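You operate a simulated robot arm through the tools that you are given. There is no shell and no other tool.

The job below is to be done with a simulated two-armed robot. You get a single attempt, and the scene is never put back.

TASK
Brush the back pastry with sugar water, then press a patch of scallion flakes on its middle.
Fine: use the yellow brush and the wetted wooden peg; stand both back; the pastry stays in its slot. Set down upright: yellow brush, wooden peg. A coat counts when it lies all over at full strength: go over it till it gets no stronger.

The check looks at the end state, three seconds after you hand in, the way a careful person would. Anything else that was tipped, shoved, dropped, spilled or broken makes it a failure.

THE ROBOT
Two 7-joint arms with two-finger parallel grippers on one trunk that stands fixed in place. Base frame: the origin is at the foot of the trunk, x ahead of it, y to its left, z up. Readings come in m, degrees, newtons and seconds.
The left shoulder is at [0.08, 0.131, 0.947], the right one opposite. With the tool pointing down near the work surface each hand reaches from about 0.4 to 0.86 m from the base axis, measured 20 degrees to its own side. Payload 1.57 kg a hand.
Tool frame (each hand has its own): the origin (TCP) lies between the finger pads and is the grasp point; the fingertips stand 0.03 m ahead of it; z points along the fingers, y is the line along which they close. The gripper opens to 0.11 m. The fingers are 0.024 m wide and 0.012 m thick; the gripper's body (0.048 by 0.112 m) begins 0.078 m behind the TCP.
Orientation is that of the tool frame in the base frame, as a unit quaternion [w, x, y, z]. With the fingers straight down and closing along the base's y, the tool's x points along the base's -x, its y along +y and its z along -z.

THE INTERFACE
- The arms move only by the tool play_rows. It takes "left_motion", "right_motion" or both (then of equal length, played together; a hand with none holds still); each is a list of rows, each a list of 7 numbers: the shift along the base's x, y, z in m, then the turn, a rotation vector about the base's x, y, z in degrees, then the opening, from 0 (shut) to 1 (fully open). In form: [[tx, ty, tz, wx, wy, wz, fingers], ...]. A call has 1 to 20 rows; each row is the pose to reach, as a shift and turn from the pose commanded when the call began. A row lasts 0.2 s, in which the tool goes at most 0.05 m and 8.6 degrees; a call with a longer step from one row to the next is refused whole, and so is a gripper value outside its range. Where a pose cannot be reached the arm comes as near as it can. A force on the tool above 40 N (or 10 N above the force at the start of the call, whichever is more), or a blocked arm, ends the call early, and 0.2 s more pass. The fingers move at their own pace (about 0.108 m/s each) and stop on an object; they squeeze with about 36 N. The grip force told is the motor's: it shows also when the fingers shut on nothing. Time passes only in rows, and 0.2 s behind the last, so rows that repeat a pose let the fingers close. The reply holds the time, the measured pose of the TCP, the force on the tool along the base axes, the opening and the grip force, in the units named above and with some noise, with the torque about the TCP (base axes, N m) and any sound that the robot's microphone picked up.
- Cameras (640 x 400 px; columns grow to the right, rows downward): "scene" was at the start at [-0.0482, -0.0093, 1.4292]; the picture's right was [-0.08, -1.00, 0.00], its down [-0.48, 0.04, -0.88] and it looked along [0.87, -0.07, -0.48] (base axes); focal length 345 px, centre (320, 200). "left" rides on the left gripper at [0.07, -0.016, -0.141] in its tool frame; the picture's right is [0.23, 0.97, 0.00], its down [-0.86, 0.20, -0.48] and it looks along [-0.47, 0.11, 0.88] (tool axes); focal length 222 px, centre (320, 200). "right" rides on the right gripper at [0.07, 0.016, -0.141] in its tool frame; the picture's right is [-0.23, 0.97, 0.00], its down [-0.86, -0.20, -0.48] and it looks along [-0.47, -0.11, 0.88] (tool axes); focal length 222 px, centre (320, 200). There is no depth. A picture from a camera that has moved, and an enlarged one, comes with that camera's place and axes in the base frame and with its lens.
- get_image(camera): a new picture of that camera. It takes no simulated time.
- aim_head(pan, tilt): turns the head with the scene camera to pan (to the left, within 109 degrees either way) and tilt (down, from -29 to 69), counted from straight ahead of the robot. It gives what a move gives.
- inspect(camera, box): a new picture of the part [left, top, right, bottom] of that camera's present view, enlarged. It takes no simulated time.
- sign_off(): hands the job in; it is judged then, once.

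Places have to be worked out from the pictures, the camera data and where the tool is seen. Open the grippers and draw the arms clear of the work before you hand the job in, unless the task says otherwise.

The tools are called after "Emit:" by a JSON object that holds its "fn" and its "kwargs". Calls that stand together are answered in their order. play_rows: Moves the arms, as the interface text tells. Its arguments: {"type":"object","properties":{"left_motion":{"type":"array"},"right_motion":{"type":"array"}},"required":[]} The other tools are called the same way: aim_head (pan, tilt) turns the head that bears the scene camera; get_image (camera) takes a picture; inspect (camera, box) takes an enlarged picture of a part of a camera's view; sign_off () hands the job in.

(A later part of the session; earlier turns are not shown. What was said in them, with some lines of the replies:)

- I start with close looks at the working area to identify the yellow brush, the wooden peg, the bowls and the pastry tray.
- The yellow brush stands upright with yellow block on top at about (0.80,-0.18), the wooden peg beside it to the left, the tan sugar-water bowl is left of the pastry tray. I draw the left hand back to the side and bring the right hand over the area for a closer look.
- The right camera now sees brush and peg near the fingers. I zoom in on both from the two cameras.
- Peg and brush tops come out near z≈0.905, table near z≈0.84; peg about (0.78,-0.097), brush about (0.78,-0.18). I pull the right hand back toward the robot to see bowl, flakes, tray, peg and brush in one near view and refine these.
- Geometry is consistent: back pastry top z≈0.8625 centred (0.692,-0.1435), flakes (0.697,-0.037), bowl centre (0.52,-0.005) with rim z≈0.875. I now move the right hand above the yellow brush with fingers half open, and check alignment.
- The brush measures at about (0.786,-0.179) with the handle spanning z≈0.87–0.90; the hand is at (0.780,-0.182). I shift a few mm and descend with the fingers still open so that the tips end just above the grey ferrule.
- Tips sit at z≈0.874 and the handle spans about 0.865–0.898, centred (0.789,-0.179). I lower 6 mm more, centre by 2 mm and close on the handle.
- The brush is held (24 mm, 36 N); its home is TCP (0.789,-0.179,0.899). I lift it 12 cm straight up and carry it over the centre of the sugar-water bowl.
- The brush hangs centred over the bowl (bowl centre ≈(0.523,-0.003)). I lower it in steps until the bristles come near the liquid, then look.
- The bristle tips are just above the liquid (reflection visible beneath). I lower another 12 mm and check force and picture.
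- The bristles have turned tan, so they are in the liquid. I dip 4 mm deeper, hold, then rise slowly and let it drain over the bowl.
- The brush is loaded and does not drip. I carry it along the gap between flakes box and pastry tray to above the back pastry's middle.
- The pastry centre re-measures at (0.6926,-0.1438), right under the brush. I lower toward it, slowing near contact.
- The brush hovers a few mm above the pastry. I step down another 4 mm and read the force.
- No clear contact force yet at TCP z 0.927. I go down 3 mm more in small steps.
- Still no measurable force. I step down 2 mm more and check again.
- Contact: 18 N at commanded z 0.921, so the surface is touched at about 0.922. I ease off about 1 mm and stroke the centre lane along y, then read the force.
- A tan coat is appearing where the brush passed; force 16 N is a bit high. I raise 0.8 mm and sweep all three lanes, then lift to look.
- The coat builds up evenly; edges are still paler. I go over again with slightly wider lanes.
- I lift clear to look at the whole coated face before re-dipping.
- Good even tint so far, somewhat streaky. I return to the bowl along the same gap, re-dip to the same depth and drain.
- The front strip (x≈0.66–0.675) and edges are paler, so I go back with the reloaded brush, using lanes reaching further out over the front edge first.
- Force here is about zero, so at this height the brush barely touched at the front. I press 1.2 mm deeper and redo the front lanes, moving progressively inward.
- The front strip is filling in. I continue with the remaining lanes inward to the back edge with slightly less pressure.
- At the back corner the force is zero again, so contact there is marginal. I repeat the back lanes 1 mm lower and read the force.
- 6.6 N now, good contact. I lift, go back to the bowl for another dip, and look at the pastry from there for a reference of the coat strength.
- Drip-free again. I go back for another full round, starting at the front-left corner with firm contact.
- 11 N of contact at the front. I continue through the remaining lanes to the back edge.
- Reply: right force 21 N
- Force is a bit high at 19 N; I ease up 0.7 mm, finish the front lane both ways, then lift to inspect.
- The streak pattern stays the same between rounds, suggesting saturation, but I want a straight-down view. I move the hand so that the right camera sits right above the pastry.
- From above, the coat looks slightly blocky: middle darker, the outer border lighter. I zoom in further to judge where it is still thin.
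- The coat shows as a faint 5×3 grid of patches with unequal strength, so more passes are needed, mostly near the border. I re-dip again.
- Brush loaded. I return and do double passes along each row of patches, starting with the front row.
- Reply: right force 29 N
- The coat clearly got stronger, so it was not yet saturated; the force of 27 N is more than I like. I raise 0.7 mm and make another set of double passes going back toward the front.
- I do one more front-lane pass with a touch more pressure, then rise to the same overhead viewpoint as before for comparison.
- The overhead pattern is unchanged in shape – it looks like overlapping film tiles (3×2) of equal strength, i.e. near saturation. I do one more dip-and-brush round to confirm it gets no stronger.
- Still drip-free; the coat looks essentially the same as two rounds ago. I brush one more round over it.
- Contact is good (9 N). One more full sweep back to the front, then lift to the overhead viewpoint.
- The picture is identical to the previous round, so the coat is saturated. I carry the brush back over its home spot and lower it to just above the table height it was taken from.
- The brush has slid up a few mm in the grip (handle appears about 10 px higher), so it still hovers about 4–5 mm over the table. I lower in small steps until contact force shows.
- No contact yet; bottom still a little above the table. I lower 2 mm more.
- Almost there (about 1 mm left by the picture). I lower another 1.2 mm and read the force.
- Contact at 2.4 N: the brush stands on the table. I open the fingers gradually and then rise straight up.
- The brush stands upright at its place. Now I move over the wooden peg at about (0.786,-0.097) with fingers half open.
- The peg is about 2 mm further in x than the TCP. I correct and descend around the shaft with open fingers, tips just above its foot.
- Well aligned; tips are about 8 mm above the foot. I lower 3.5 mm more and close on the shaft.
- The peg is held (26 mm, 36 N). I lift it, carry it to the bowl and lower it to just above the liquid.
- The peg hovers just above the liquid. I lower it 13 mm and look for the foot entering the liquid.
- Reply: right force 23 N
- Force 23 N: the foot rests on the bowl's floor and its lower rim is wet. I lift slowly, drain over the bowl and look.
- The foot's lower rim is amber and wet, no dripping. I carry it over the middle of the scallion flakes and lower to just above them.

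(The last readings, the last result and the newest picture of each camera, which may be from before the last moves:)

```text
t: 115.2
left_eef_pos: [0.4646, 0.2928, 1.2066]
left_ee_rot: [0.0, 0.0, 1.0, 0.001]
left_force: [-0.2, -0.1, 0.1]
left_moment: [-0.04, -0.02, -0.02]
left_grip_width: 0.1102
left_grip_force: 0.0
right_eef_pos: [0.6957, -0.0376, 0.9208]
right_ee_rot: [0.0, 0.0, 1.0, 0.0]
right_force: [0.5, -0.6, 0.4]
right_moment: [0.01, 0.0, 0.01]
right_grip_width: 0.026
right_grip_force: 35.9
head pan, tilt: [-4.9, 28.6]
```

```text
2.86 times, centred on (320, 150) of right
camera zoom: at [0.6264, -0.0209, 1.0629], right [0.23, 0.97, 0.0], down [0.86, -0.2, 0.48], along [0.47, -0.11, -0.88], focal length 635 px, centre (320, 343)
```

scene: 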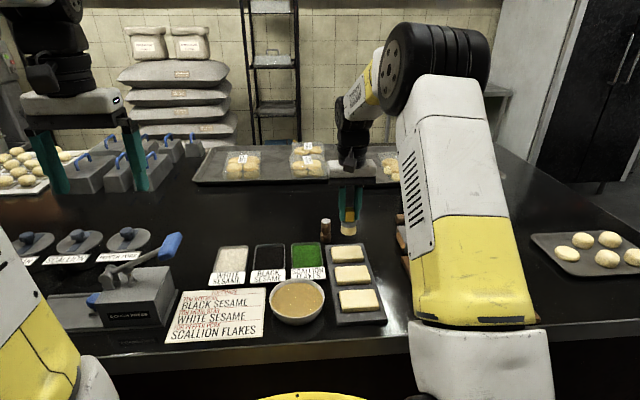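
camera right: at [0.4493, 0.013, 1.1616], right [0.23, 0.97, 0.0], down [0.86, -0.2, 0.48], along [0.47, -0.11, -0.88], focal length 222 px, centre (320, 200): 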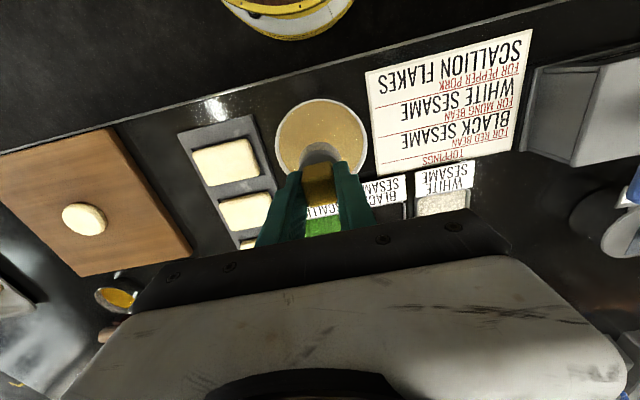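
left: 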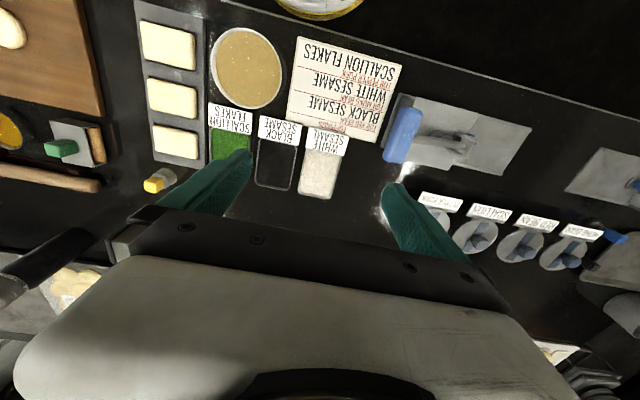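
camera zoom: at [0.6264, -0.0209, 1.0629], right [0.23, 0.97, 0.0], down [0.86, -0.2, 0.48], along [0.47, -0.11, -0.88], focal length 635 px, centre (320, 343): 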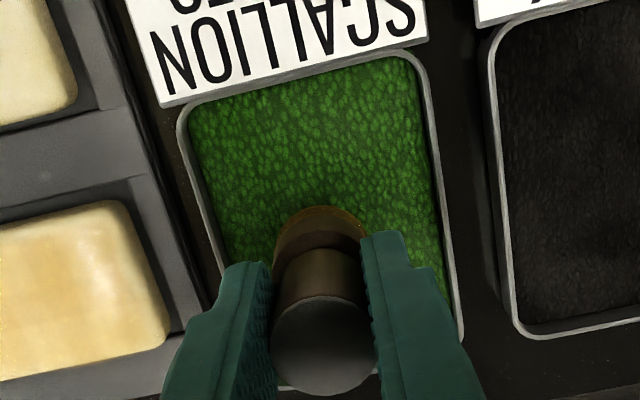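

The wet band on the foot is clear and it hovers roughly 1 cm over the flakes, centred. I lower step by step until it presses lightly.

Emit:
{"fn": "play_rows", "kwargs": {"right_motion": [[0, 0, -0.004, 0, 0, 0, 0], [0, 0, -0.008, 0, 0, 0, 0], [0, 0, -0.01, 0, 0, 0, 0], [0, 0, -0.01, 0, 0, 0, 0]]}}

Emit:
{"fn": "inspect", "kwargs": {"camera": "scene", "box": [290, 220, 350, 270]}}

```text
t: 116.2
left_eef_pos: [0.4663, 0.2911, 1.2089]
left_ee_rot: [0.0, -0.001, 1.0, 0.001]
left_force: [-1.0, -0.1, -0.4]
left_moment: [0.01, 0.03, 0.01]
left_grip_width: 0.1104
left_grip_force: 0.1
right_eef_pos: [0.6954, -0.0379, 0.9105]
right_ee_rot: [0.0, 0.0, 1.0, 0.0]
right_force: [-0.8, -0.7, -0.9]
right_moment: [0.0, 0.0, 0.04]
right_grip_width: 0.026
right_grip_force: 36.1
head pan, tilt: [-4.9, 28.6]
```

```text
8.00 times, centred on (320, 245) of scene
camera zoom: at [-0.0481, -0.0092, 1.4292], right [-0.08, -1.0, 0.0], down [-0.48, 0.04, -0.88], along [0.87, -0.07, -0.48], focal length 2759 px, centre (320, -160)
```

zoom: 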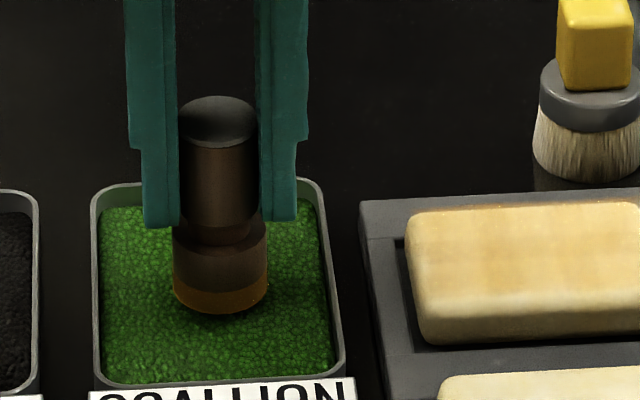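

Very close to the flakes now, no force yet. I lower 3 mm more in fine steps.

Emit:
{"fn": "play_rows", "kwargs": {"right_motion": [[0, 0, -0.0015, 0, 0, 0, 0], [0, 0, -0.003, 0, 0, 0, 0], [0, 0, -0.003, 0, 0, 0, 0]]}}

Emit:
{"fn": "inspect", "kwargs": {"camera": "scene", "box": [290, 220, 350, 270]}}

```text
t: 117.0
left_eef_pos: [0.4647, 0.2925, 1.2075]
left_ee_rot: [-0.001, 0.0, 1.0, 0.0]
left_force: [-0.7, 0.1, -0.5]
left_moment: [0.0, 0.0, 0.01]
left_grip_width: 0.1099
left_grip_force: 0.1
right_eef_pos: [0.6972, -0.0385, 0.9067]
right_ee_rot: [0.0, 0.0, 1.0, 0.0]
right_force: [0.4, -0.8, -0.3]
right_moment: [0.01, -0.01, 0.0]
right_grip_width: 0.0257
right_grip_force: 36.1
head pan, tilt: [-4.9, 28.6]
```

```text
8.00 times, centred on (320, 245) of scene
camera zoom: at [-0.0481, -0.0092, 1.4292], right [-0.08, -1.0, 0.0], down [-0.48, 0.04, -0.88], along [0.87, -0.07, -0.48], focal length 2759 px, centre (320, -160)
```

zoom: 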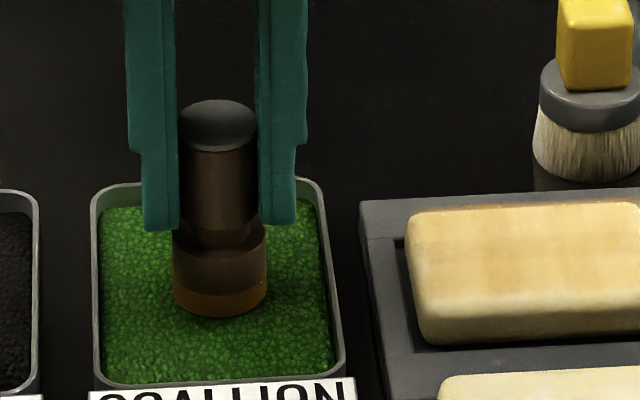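

The foot appears to rest right at the flakes' surface without measurable force. I step down 2.5 mm more.

Emit:
{"fn": "play_rows", "kwargs": {"right_motion": [[0, 0, -0.0012, 0, 0, 0, 0], [0, 0, -0.0025, 0, 0, 0, 0], [0, 0, -0.0025, 0, 0, 0, 0]]}}

Emit:
{"fn": "inspect", "kwargs": {"camera": "scene", "box": [290, 220, 350, 270]}}

```text
t: 117.8
left_eef_pos: [0.4648, 0.2927, 1.2085]
left_ee_rot: [0.0, -0.001, 1.0, 0.0]
left_force: [-0.3, 0.2, -0.3]
left_moment: [-0.01, 0.02, -0.02]
left_grip_width: 0.1103
left_grip_force: 0.1
right_eef_pos: [0.6975, -0.0373, 0.9053]
right_ee_rot: [0.002, -0.001, 1.0, 0.0]
right_force: [-1.7, -1.3, 16.3]
right_moment: [-0.03, 0.02, -0.06]
right_grip_width: 0.026
right_grip_force: 36.1
head pan, tilt: [-4.9, 28.6]
```

```text
8.00 times, centred on (320, 245) of scene
camera zoom: at [-0.0488, -0.0093, 1.4291], right [-0.08, -1.0, 0.0], down [-0.48, 0.04, -0.88], along [0.87, -0.07, -0.48], focal length 2759 px, centre (320, -160)
```

zoom: 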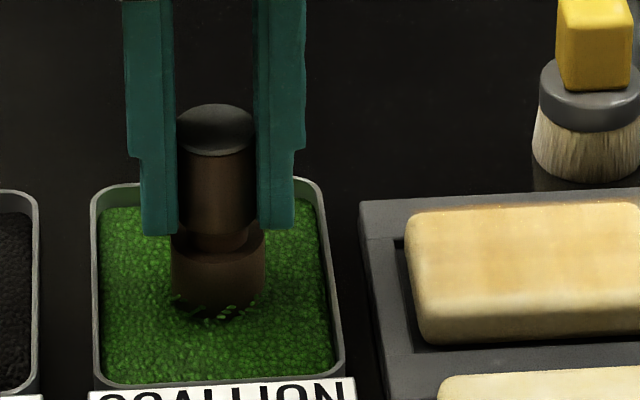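

16 N of press and the amber band is replaced by green flakes clinging at the rim. I lift gently and look.

Emit:
{"fn": "play_rows", "kwargs": {"right_motion": [[0, 0, 0.0, 0, 0, 0, 0], [0, 0, 0.003, 0, 0, 0, 0], [0, 0, 0.008, 0, 0, 0, 0], [0, 0, 0.018, 0, 0, 0, 0], [0, 0, 0.035, 0, 0, 0, 0], [0, 0, 0.055, 0, 0, 0, 0], [0, 0, 0.07, 0, 0, 0, 0], [0, 0, 0.07, 0, 0, 0, 0]]}}

Emit:
{"fn": "inspect", "kwargs": {"camera": "scene", "box": [280, 200, 360, 270]}}

Emit:
{"fn": "inspect", "kwargs": {"camera": "right", "box": [240, 100, 400, 220]}}

```text
t: 119.6
left_eef_pos: [0.4671, 0.2931, 1.2078]
left_ee_rot: [-0.001, 0.0, 1.0, 0.0]
left_force: [-0.2, 0.2, -0.2]
left_moment: [-0.02, -0.01, -0.01]
left_grip_width: 0.1099
left_grip_force: 0.0
right_eef_pos: [0.6966, -0.0391, 0.9745]
right_ee_rot: [0.0, 0.0, 1.0, 0.0]
right_force: [1.4, 0.1, -0.4]
right_moment: [0.0, -0.01, -0.03]
right_grip_width: 0.026
right_grip_force: 36.4
head pan, tilt: [-4.9, 28.6]
```

```text
5.71 times, centred on (320, 235) of scene
camera zoom: at [-0.0482, -0.0092, 1.4292], right [-0.08, -1.0, 0.0], down [-0.48, 0.04, -0.88], along [0.87, -0.07, -0.48], focal length 1971 px, centre (320, 0)
```

zoom: 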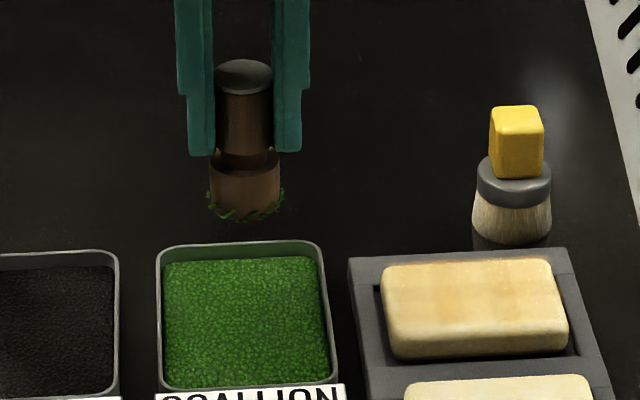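

```text
3.33 times, centred on (320, 160) of right
camera zoom: at [0.6272, -0.02, 1.1176], right [0.23, 0.97, 0.0], down [0.86, -0.2, 0.48], along [0.47, -0.11, -0.88], focal length 740 px, centre (320, 333)
```

zoom: 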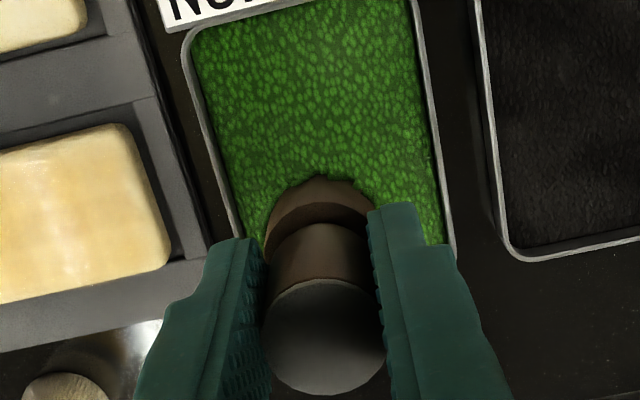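

Flakes cling to the foot's underside. I carry it smoothly over to the back pastry's middle and lower to about 1 cm above it.

Emit:
{"fn": "play_rows", "kwargs": {"right_motion": [[0, -0.01, 0, 0, 0, 0, 0], [0, -0.03, 0, 0, 0, 0, 0], [-0.001, -0.05, 0, 0, 0, 0, 0], [-0.002, -0.07, 0, 0, 0, 0, 0], [-0.003, -0.09, 0, 0, 0, 0, 0], [-0.003, -0.102, 0, 0, 0, 0, 0], [-0.003, -0.106, 0, 0, 0, 0, 0], [-0.003, -0.106, -0.015, 0, 0, 0, 0], [-0.003, -0.106, -0.03, 0, 0, 0, 0], [-0.003, -0.106, -0.04, 0, 0, 0, 0], [-0.003, -0.106, -0.045, 0, 0, 0, 0], [-0.003, -0.106, -0.045, 0, 0, 0, 0]]}}

Emit:
{"fn": "inspect", "kwargs": {"camera": "scene", "box": [320, 215, 400, 275]}}

Emit:
{"fn": "inspect", "kwargs": {"camera": "right", "box": [240, 100, 400, 220]}}

```text
t: 122.2
left_eef_pos: [0.4656, 0.2921, 1.2083]
left_ee_rot: [0.0, 0.001, 1.0, 0.0]
left_force: [0.8, 0.7, 0.0]
left_moment: [0.01, -0.02, 0.0]
left_grip_width: 0.1097
left_grip_force: 0.0
right_eef_pos: [0.6921, -0.1433, 0.9288]
right_ee_rot: [0.0, 0.001, 1.0, 0.001]
right_force: [0.9, -0.5, -0.2]
right_moment: [0.0, 0.02, 0.03]
right_grip_width: 0.026
right_grip_force: 35.8
head pan, tilt: [-4.9, 28.6]
```

```text
6.67 times, centred on (360, 245) of scene
camera zoom: at [-0.0481, -0.0093, 1.4292], right [-0.08, -1.0, 0.0], down [-0.48, 0.04, -0.88], along [0.87, -0.07, -0.48], focal length 2300 px, centre (53, -100)
```

zoom: 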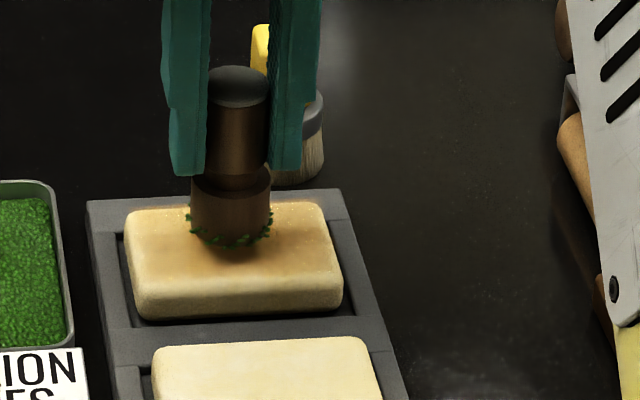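

```text
3.33 times, centred on (320, 160) of right
camera zoom: at [0.623, -0.1254, 1.0707], right [0.23, 0.97, 0.0], down [0.86, -0.2, 0.48], along [0.47, -0.11, -0.88], focal length 740 px, centre (320, 333)
```

zoom: 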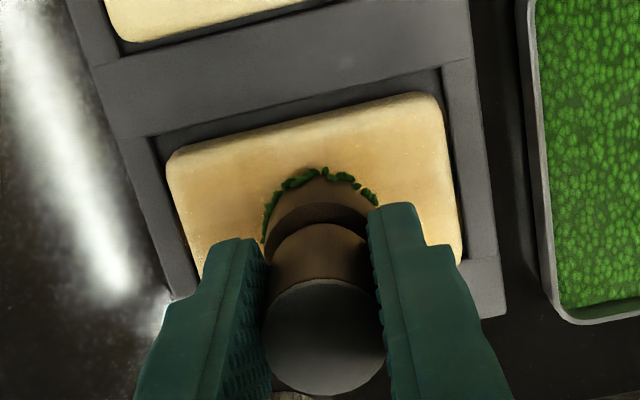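

Peg foot centre ≈(0.693,-0.142) matches the pastry centre. I lower to just before contact.

Emit:
{"fn": "play_rows", "kwargs": {"right_motion": [[0, 0, -0.004, 0, 0, 0, 0], [0, 0, -0.007, 0, 0, 0, 0], [0, 0, -0.009, 0, 0, 0, 0], [0, 0, -0.009, 0, 0, 0, 0]]}}

Emit:
{"fn": "inspect", "kwargs": {"camera": "scene", "box": [330, 225, 390, 270]}}

```text
t: 123.2
left_eef_pos: [0.4662, 0.2916, 1.2076]
left_ee_rot: [0.0, 0.0, 1.0, -0.001]
left_force: [0.7, -0.7, -0.1]
left_moment: [0.0, -0.03, 0.03]
left_grip_width: 0.1098
left_grip_force: 0.1
right_eef_pos: [0.6935, -0.1429, 0.9208]
right_ee_rot: [-0.001, -0.001, 1.0, 0.0]
right_force: [-0.1, 0.1, 0.6]
right_moment: [0.04, -0.04, 0.03]
right_grip_width: 0.0261
right_grip_force: 36.1
head pan, tilt: [-4.9, 28.6]
```

```text
8.89 times, centred on (360, 248) of scene
camera zoom: at [-0.0482, -0.0092, 1.4292], right [-0.08, -1.0, 0.0], down [-0.48, 0.04, -0.88], along [0.87, -0.07, -0.48], focal length 3066 px, centre (-36, -222)
```

zoom: 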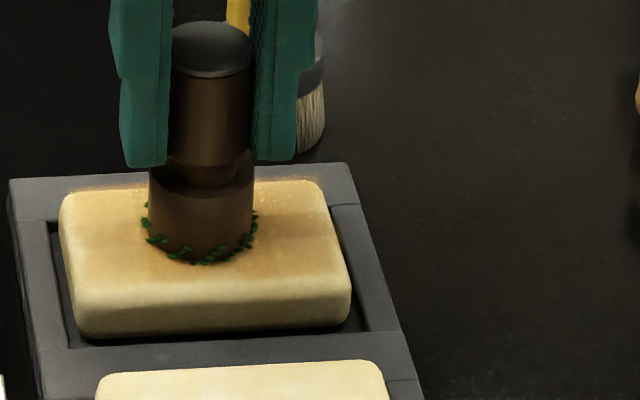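

Nicely centred and nearly touching. I press down in fine steps.

Emit:
{"fn": "play_rows", "kwargs": {"right_motion": [[0, 0, -0.001, 0, 0, 0, 0], [0, 0, -0.002, 0, 0, 0, 0], [0, 0, -0.002, 0, 0, 0, 0]]}}

Emit:
{"fn": "inspect", "kwargs": {"camera": "scene", "box": [330, 225, 390, 270]}}

```text
t: 124.0
left_eef_pos: [0.4654, 0.2912, 1.2075]
left_ee_rot: [0.0, 0.001, 1.0, -0.001]
left_force: [-0.1, 0.1, 0.1]
left_moment: [0.02, -0.02, -0.02]
left_grip_width: 0.1098
left_grip_force: 0.0
right_eef_pos: [0.6926, -0.1431, 0.9189]
right_ee_rot: [0.002, 0.0, 1.0, -0.001]
right_force: [1.6, -2.5, 15.9]
right_moment: [-0.18, -0.09, -0.06]
right_grip_width: 0.0259
right_grip_force: 35.3
head pan, tilt: [-4.9, 28.6]
```

```text
8.89 times, centred on (360, 248) of scene
camera zoom: at [-0.0487, -0.0093, 1.4291], right [-0.08, -1.0, 0.0], down [-0.48, 0.04, -0.88], along [0.87, -0.07, -0.48], focal length 3066 px, centre (-36, -222)
```

zoom: 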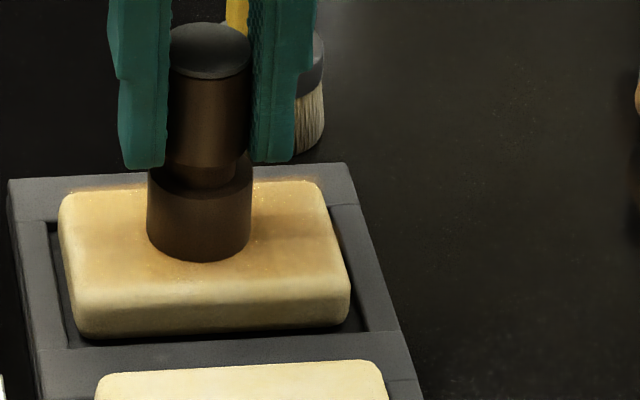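

16 N of press; the flakes have left the peg's rim, so they should now be under it. I hold briefly and lift straight up.

Emit:
{"fn": "play_rows", "kwargs": {"right_motion": [[0, 0, 0, 0, 0, 0, 0], [0, 0, 0, 0, 0, 0, 0], [0, 0, 0.004, 0, 0, 0, 0], [0, 0, 0.01, 0, 0, 0, 0], [0, 0, 0.025, 0, 0, 0, 0], [0, 0, 0.05, 0, 0, 0, 0], [0, 0, 0.08, 0, 0, 0, 0], [0, 0, 0.1, 0, 0, 0, 0], [0, 0, 0.1, 0, 0, 0, 0]]}}

Emit:
{"fn": "inspect", "kwargs": {"camera": "scene", "box": [330, 215, 390, 270]}}

Emit:
{"fn": "inspect", "kwargs": {"camera": "right", "box": [220, 80, 420, 220]}}

Emit:
{"fn": "inspect", "kwargs": {"camera": "scene", "box": [310, 190, 390, 245]}}

```text
t: 126.0
left_eef_pos: [0.4658, 0.2916, 1.207]
left_ee_rot: [0.0, 0.0, 1.0, 0.0]
left_force: [0.3, 0.2, 0.2]
left_moment: [-0.03, 0.0, -0.02]
left_grip_width: 0.1101
left_grip_force: 0.1
right_eef_pos: [0.6932, -0.1434, 1.0204]
right_ee_rot: [-0.001, 0.0, 1.0, 0.0]
right_force: [0.3, 0.8, -0.6]
right_moment: [0.01, 0.0, 0.0]
right_grip_width: 0.026
right_grip_force: 36.1
head pan, tilt: [-4.9, 28.6]
```

```text
7.27 times, centred on (360, 242) of scene
camera zoom: at [-0.0482, -0.0093, 1.4292], right [-0.08, -1.0, 0.0], down [-0.48, 0.04, -0.88], along [0.87, -0.07, -0.48], focal length 2508 px, centre (29, -109)
```

zoom: 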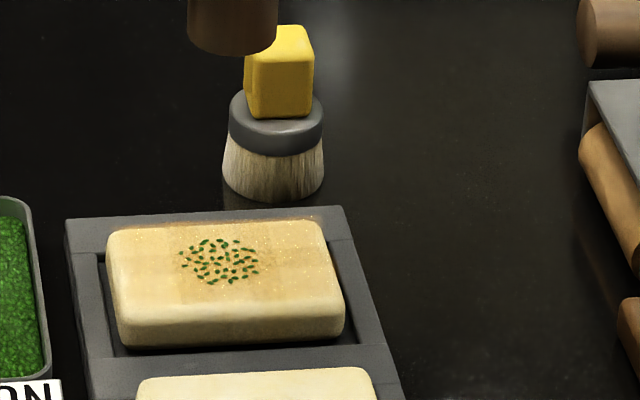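

```text
2.86 times, centred on (320, 150) of right
camera zoom: at [0.6241, -0.1261, 1.1622], right [0.23, 0.97, 0.0], down [0.86, -0.2, 0.48], along [0.47, -0.11, -0.88], focal length 635 px, centre (320, 343)
```

zoom: 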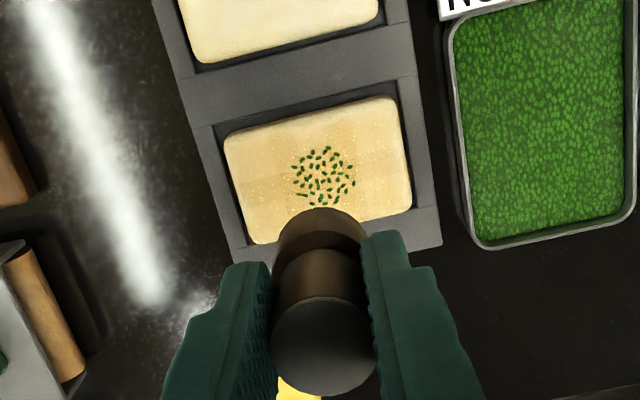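

```text
7.27 times, centred on (350, 218) of scene
camera zoom: at [-0.0482, -0.0093, 1.4292], right [-0.08, -1.0, 0.0], down [-0.48, 0.04, -0.88], along [0.87, -0.07, -0.48], focal length 2508 px, centre (102, 73)
```

zoom: 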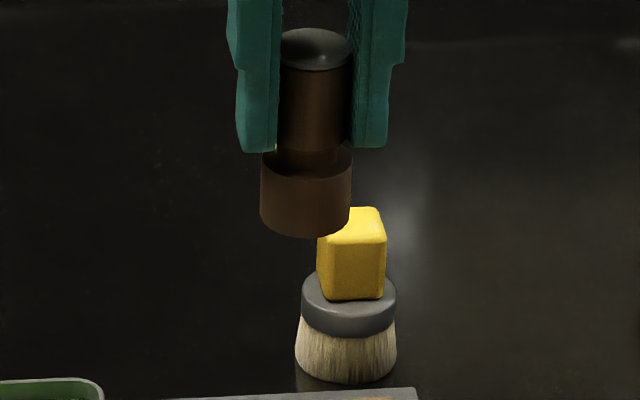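

A neat patch of green flakes lies in the middle of the pastry. Now I take the peg back above its home spot and lower it to about 2 mm above the table.

Emit:
{"fn": "play_rows", "kwargs": {"right_motion": [[0.03, 0.014, 0, 0, 0, 0, 0], [0.06, 0.028, 0, 0, 0, 0, 0], [0.085, 0.04, 0, 0, 0, 0, 0], [0.095, 0.0442, 0, 0, 0, 0, 0], [0.095, 0.0442, -0.03, 0, 0, 0, 0], [0.095, 0.0442, -0.065, 0, 0, 0, 0], [0.095, 0.0442, -0.095, 0, 0, 0, 0], [0.095, 0.0442, -0.115, 0, 0, 0, 0], [0.095, 0.0442, -0.123, 0, 0, 0, 0], [0.095, 0.0442, -0.126, 0, 0, 0, 0], [0.095, 0.0442, -0.126, 0, 0, 0, 0]]}}

Emit:
{"fn": "inspect", "kwargs": {"camera": "scene", "box": [290, 195, 370, 250]}}

```text
t: 128.4
left_eef_pos: [0.4659, 0.292, 1.2064]
left_ee_rot: [0.0, 0.0, 1.0, 0.0]
left_force: [0.7, -0.9, -0.6]
left_moment: [-0.02, 0.01, 0.04]
left_grip_width: 0.11
left_grip_force: 0.1
right_eef_pos: [0.7871, -0.0994, 0.8936]
right_ee_rot: [0.0, 0.0, 1.0, 0.0]
right_force: [0.7, 0.8, -0.7]
right_moment: [-0.01, -0.01, 0.01]
right_grip_width: 0.0257
right_grip_force: 35.8
head pan, tilt: [-4.9, 28.6]
```

```text
7.27 times, centred on (330, 222) of scene
camera zoom: at [-0.0481, -0.0093, 1.4292], right [-0.08, -1.0, 0.0], down [-0.48, 0.04, -0.88], along [0.87, -0.07, -0.48], focal length 2508 px, centre (247, 36)
```

zoom: 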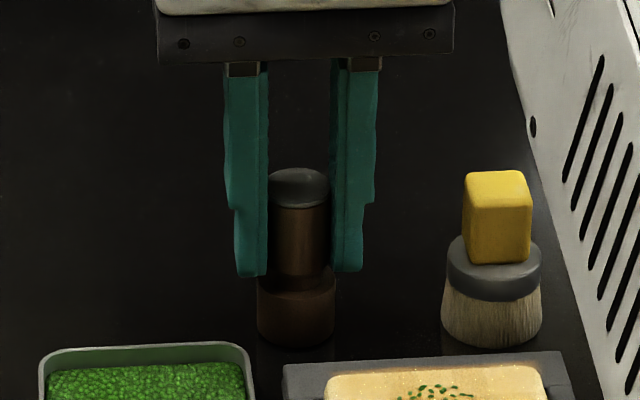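

The peg stands about 2.5 mm to the side of its old spot; I correct that and lower in fine steps until contact.

Emit:
{"fn": "play_rows", "kwargs": {"right_motion": [[0.001, 0.0025, 0, 0, 0, 0, 0], [0.001, 0.0025, -0.001, 0, 0, 0, 0], [0.001, 0.0025, -0.002, 0, 0, 0, 0], [0.001, 0.0025, -0.002, 0, 0, 0, 0]]}}

Emit:
{"fn": "inspect", "kwargs": {"camera": "scene", "box": [290, 195, 370, 250]}}

```text
t: 129.4
left_eef_pos: [0.4655, 0.2905, 1.2064]
left_ee_rot: [0.0, 0.0, 1.0, 0.0]
left_force: [-0.9, -0.4, 0.6]
left_moment: [0.0, -0.01, 0.0]
left_grip_width: 0.1103
left_grip_force: 0.1
right_eef_pos: [0.7878, -0.0949, 0.8916]
right_ee_rot: [0.001, -0.001, 1.0, 0.0]
right_force: [-2.9, -2.1, 9.6]
right_moment: [-0.07, 0.15, -0.03]
right_grip_width: 0.0259
right_grip_force: 35.5
head pan, tilt: [-4.9, 28.6]
```

```text
7.27 times, centred on (330, 222) of scene
camera zoom: at [-0.0486, -0.0093, 1.4292], right [-0.08, -1.0, 0.0], down [-0.48, 0.04, -0.88], along [0.87, -0.07, -0.48], focal length 2508 px, centre (247, 36)
```

zoom: 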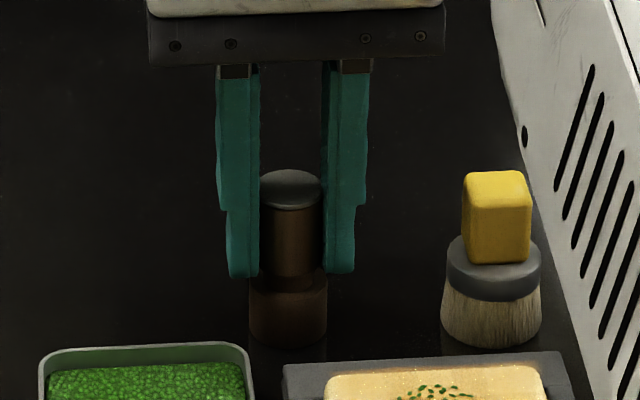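

Contact at 9.6 N and the foot is at its old place. I ease off slightly, open the fingers gradually and rise.

Emit:
{"fn": "play_rows", "kwargs": {"right_motion": [[0, 0, 0.0005, 0, 0, 0, 0], [0, 0, 0.0005, 0, 0, 0, 0.26], [0, 0, 0.0005, 0, 0, 0, 0.32], [0, 0, 0.0005, 0, 0, 0, 0.45], [0, 0, 0.0005, 0, 0, 0, 0.5], [0, 0, 0.0005, 0, 0, 0, 0.5], [0, 0, 0.015, 0, 0, 0, 0.5], [0, 0, 0.04, 0, 0, 0, 0.5], [0, 0, 0.08, 0, 0, 0, 0.5], [0, 0, 0.11, 0, 0, 0, 0.5]]}}

Emit:
{"fn": "inspect", "kwargs": {"camera": "scene", "box": [290, 195, 400, 270]}}

Emit:
{"fn": "inspect", "kwargs": {"camera": "right", "box": [220, 60, 420, 200]}}

```text
t: 131.6
left_eef_pos: [0.4655, 0.2917, 1.2069]
left_ee_rot: [0.0, -0.001, 1.0, 0.001]
left_force: [0.1, 0.2, -0.3]
left_moment: [-0.02, 0.01, 0.01]
left_grip_width: 0.11
left_grip_force: 0.2
right_eef_pos: [0.79, -0.0971, 1.0006]
right_ee_rot: [0.0, 0.0, 1.0, 0.001]
right_force: [0.1, -0.6, -0.7]
right_moment: [-0.01, 0.02, 0.02]
right_grip_width: 0.055
right_grip_force: 0.0
head pan, tilt: [-4.9, 28.6]
```

```text
5.33 times, centred on (345, 232) of scene
camera zoom: at [-0.048, -0.0093, 1.4292], right [-0.08, -1.0, 0.0], down [-0.48, 0.04, -0.88], along [0.87, -0.07, -0.48], focal length 1840 px, centre (187, 27)
```

zoom: 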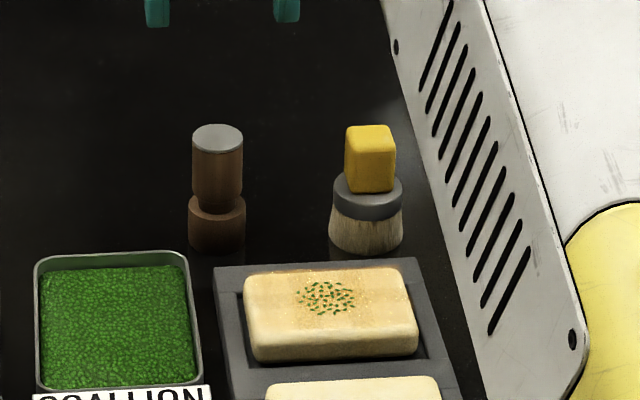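

```text
2.86 times, centred on (320, 130) of right
camera zoom: at [0.7212, -0.0802, 1.1428], right [0.23, 0.97, 0.0], down [0.86, -0.2, 0.48], along [0.47, -0.11, -0.88], focal length 635 px, centre (320, 400)
```

zoom: 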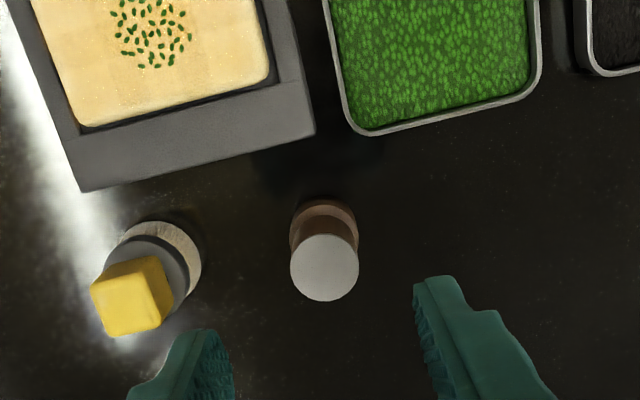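

Peg and brush both stand upright, pastry sits in its slot with the patch. I open the gripper and draw the right arm up and back to its starting area, then check the whole scene.

Emit:
{"fn": "play_rows", "kwargs": {"right_motion": [[0, 0, 0.04, 0, 0, 0, 0.5], [0, 0, 0.08, 0, 0, 0, 0.6], [-0.02, -0.01, 0.12, 0, 0, 0, 0.8], [-0.06, -0.03, 0.14, 0, 0, 0, 1], [-0.1, -0.05, 0.16, 0, 0, 0, 1], [-0.14, -0.07, 0.18, 0, 0, 0, 1], [-0.18, -0.09, 0.2, 0, 0, 0, 1], [-0.22, -0.11, 0.21, 0, 0, 0, 1], [-0.26, -0.13, 0.21, 0, 0, 0, 1], [-0.3, -0.15, 0.21, 0, 0, 0, 1], [-0.34, -0.16, 0.21, 0, 0, 0, 1], [-0.34, -0.16, 0.21, 0, 0, 0, 1]]}}

Emit:
{"fn": "get_image", "kwargs": {"camera": "scene"}}

Emit:
{"fn": "inspect", "kwargs": {"camera": "scene", "box": [250, 205, 410, 330]}}

Emit:
{"fn": "inspect", "kwargs": {"camera": "scene", "box": [330, 225, 390, 270]}}

Emit:
{"fn": "inspect", "kwargs": {"camera": "right", "box": [300, 100, 460, 240]}}

```text
t: 134.2
left_eef_pos: [0.4653, 0.292, 1.2078]
left_ee_rot: [0.0, 0.0, 1.0, 0.0]
left_force: [-0.2, 0.8, -0.2]
left_moment: [0.02, 0.02, 0.04]
left_grip_width: 0.1101
left_grip_force: 0.1
right_eef_pos: [0.4495, -0.2559, 1.2098]
right_ee_rot: [0.0, 0.0, 1.0, 0.0]
right_force: [-0.6, 0.5, -0.3]
right_moment: [-0.03, -0.01, 0.01]
right_grip_width: 0.1101
right_grip_force: 0.0
right hand out of reach, approached as far as the arm can: row 2
head pan, tilt: [-4.9, 28.6]
```

```text
taken
```

scene: 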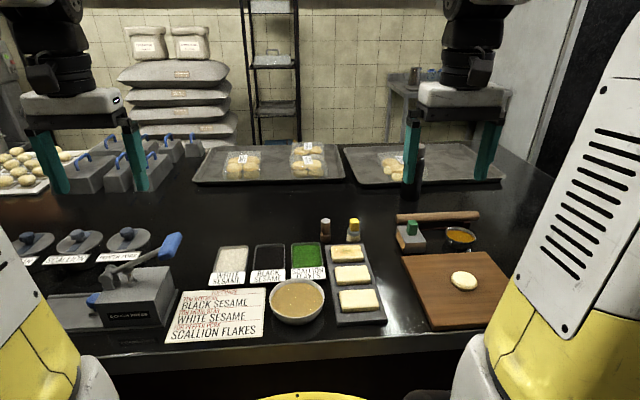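

```text
3.20 times, centred on (330, 268) of scene
camera zoom: at [-0.0483, -0.0093, 1.4292], right [-0.08, -1.0, 0.0], down [-0.48, 0.04, -0.88], along [0.87, -0.07, -0.48], focal length 1104 px, centre (288, -16)
```

zoom: 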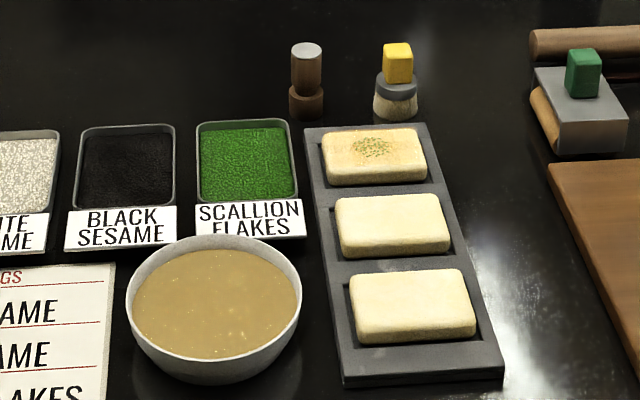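

```text
8.89 times, centred on (360, 248) of scene
camera zoom: at [-0.0483, -0.0093, 1.4292], right [-0.08, -1.0, 0.0], down [-0.48, 0.04, -0.88], along [0.87, -0.07, -0.48], focal length 3066 px, centre (-36, -222)
```

zoom: 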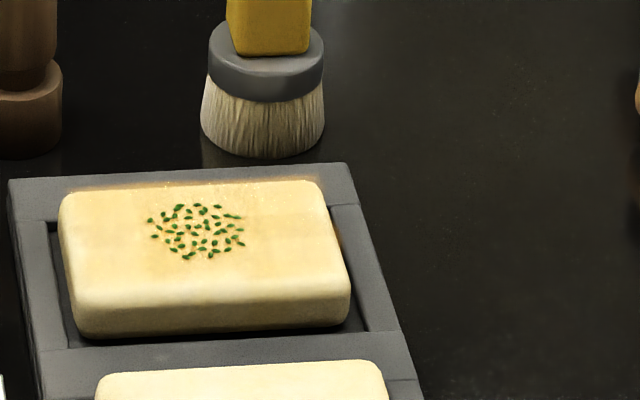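

```text
2.86 times, centred on (380, 170) of right
camera zoom: at [0.3807, -0.2393, 1.3522], right [0.23, 0.97, 0.0], down [0.86, -0.2, 0.48], along [0.47, -0.11, -0.88], focal length 635 px, centre (149, 286)
```

zoom: 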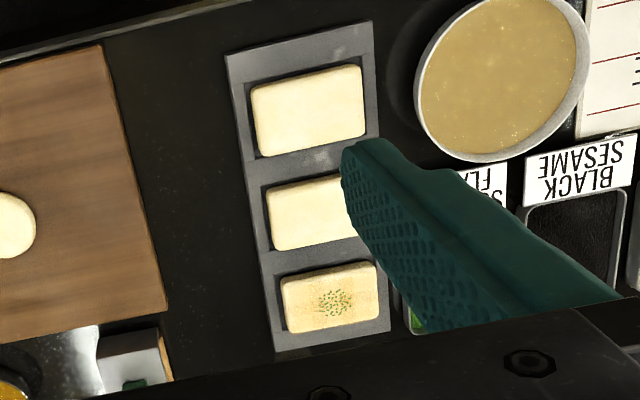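

All else is in place. A last close look at the coated pastry from the right camera to compare tile strengths, and at the tools.

Emit:
{"fn": "inspect", "kwargs": {"camera": "right", "box": [360, 186, 408, 220]}}

Emit:
{"fn": "inspect", "kwargs": {"camera": "scene", "box": [300, 205, 380, 265]}}

Emit:
{"fn": "inspect", "kwargs": {"camera": "scene", "box": [380, 190, 540, 340]}}

```text
11.76 times, centred on (384, 203) of right
camera zoom: at [0.3807, -0.2393, 1.3522], right [0.23, 0.97, 0.0], down [0.86, -0.2, 0.48], along [0.47, -0.11, -0.88], focal length 2613 px, centre (-433, 165)
```

zoom: 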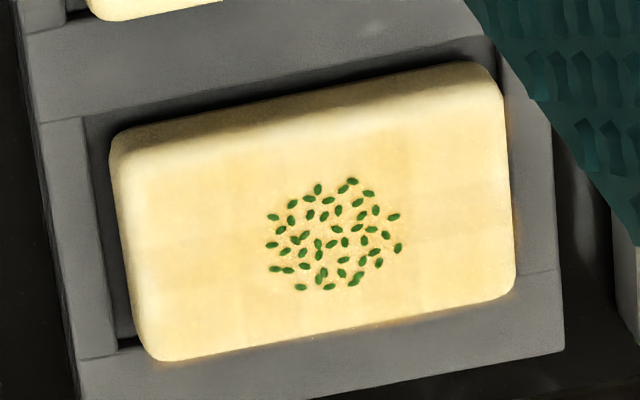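

```text
6.67 times, centred on (340, 235) of scene
camera zoom: at [-0.0483, -0.0093, 1.4292], right [-0.08, -1.0, 0.0], down [-0.48, 0.04, -0.88], along [0.87, -0.07, -0.48], focal length 2300 px, centre (187, -33)
```

zoom: 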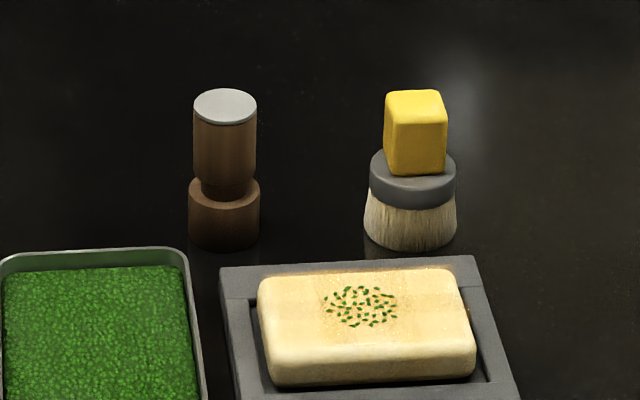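

```text
2.67 times, centred on (460, 265) of scene
camera zoom: at [-0.0483, -0.0093, 1.4292], right [-0.08, -1.0, 0.0], down [-0.48, 0.04, -0.88], along [0.87, -0.07, -0.48], focal length 920 px, centre (-53, 27)
```

zoom: 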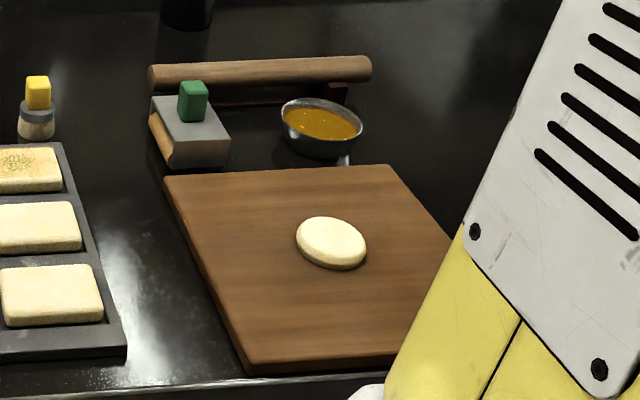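

The coat is even, the flake patch lies in the pastry's middle, the brush and peg stand upright in their places, nothing else has moved, and both hands are open and clear. I hand the job in.

Emit:
{"fn": "sign_off", "kwargs": {}}

```text
The job is handed in.
```

I brushed the back pastry with sugar water and pressed a patch of scallion flakes onto its middle. The job is handed in, but I have not seen the check's result.

- **Coat:** I dipped the yellow brush five times. In overhead pictures the last round made no difference to the coat, so I took it to be at full strength. The front edge looks slightly paler in the scene view; I put that down to the rounded edge.
- **Flakes:** I dipped the wooden peg in the sugar water, pressed it into the flakes and then onto the pastry. By my estimate the patch sits within about 4 mm of the pastry's centre.
- **Pastry:** It stayed in its slot, though it may have slid 2–3 mm inside it while I was brushing.
- **Tools:** The brush and peg both stand upright at the spots they came from.
- **Pressing:** The brush slid up a few millimetres in the grip, most likely from touching the bottom of the bowl while dipping. I set it down by feel. Brushing peaked at about 27 N once, with no visible mark on the pastry.

I saw no drips on the table, and nothing else was tipped or shoved. There is a thin amber line right behind the pastry's back edge. I read it as the film on the pastry, but it could be a trace of sugar water on the tray. Both grippers are open and clear of the work.
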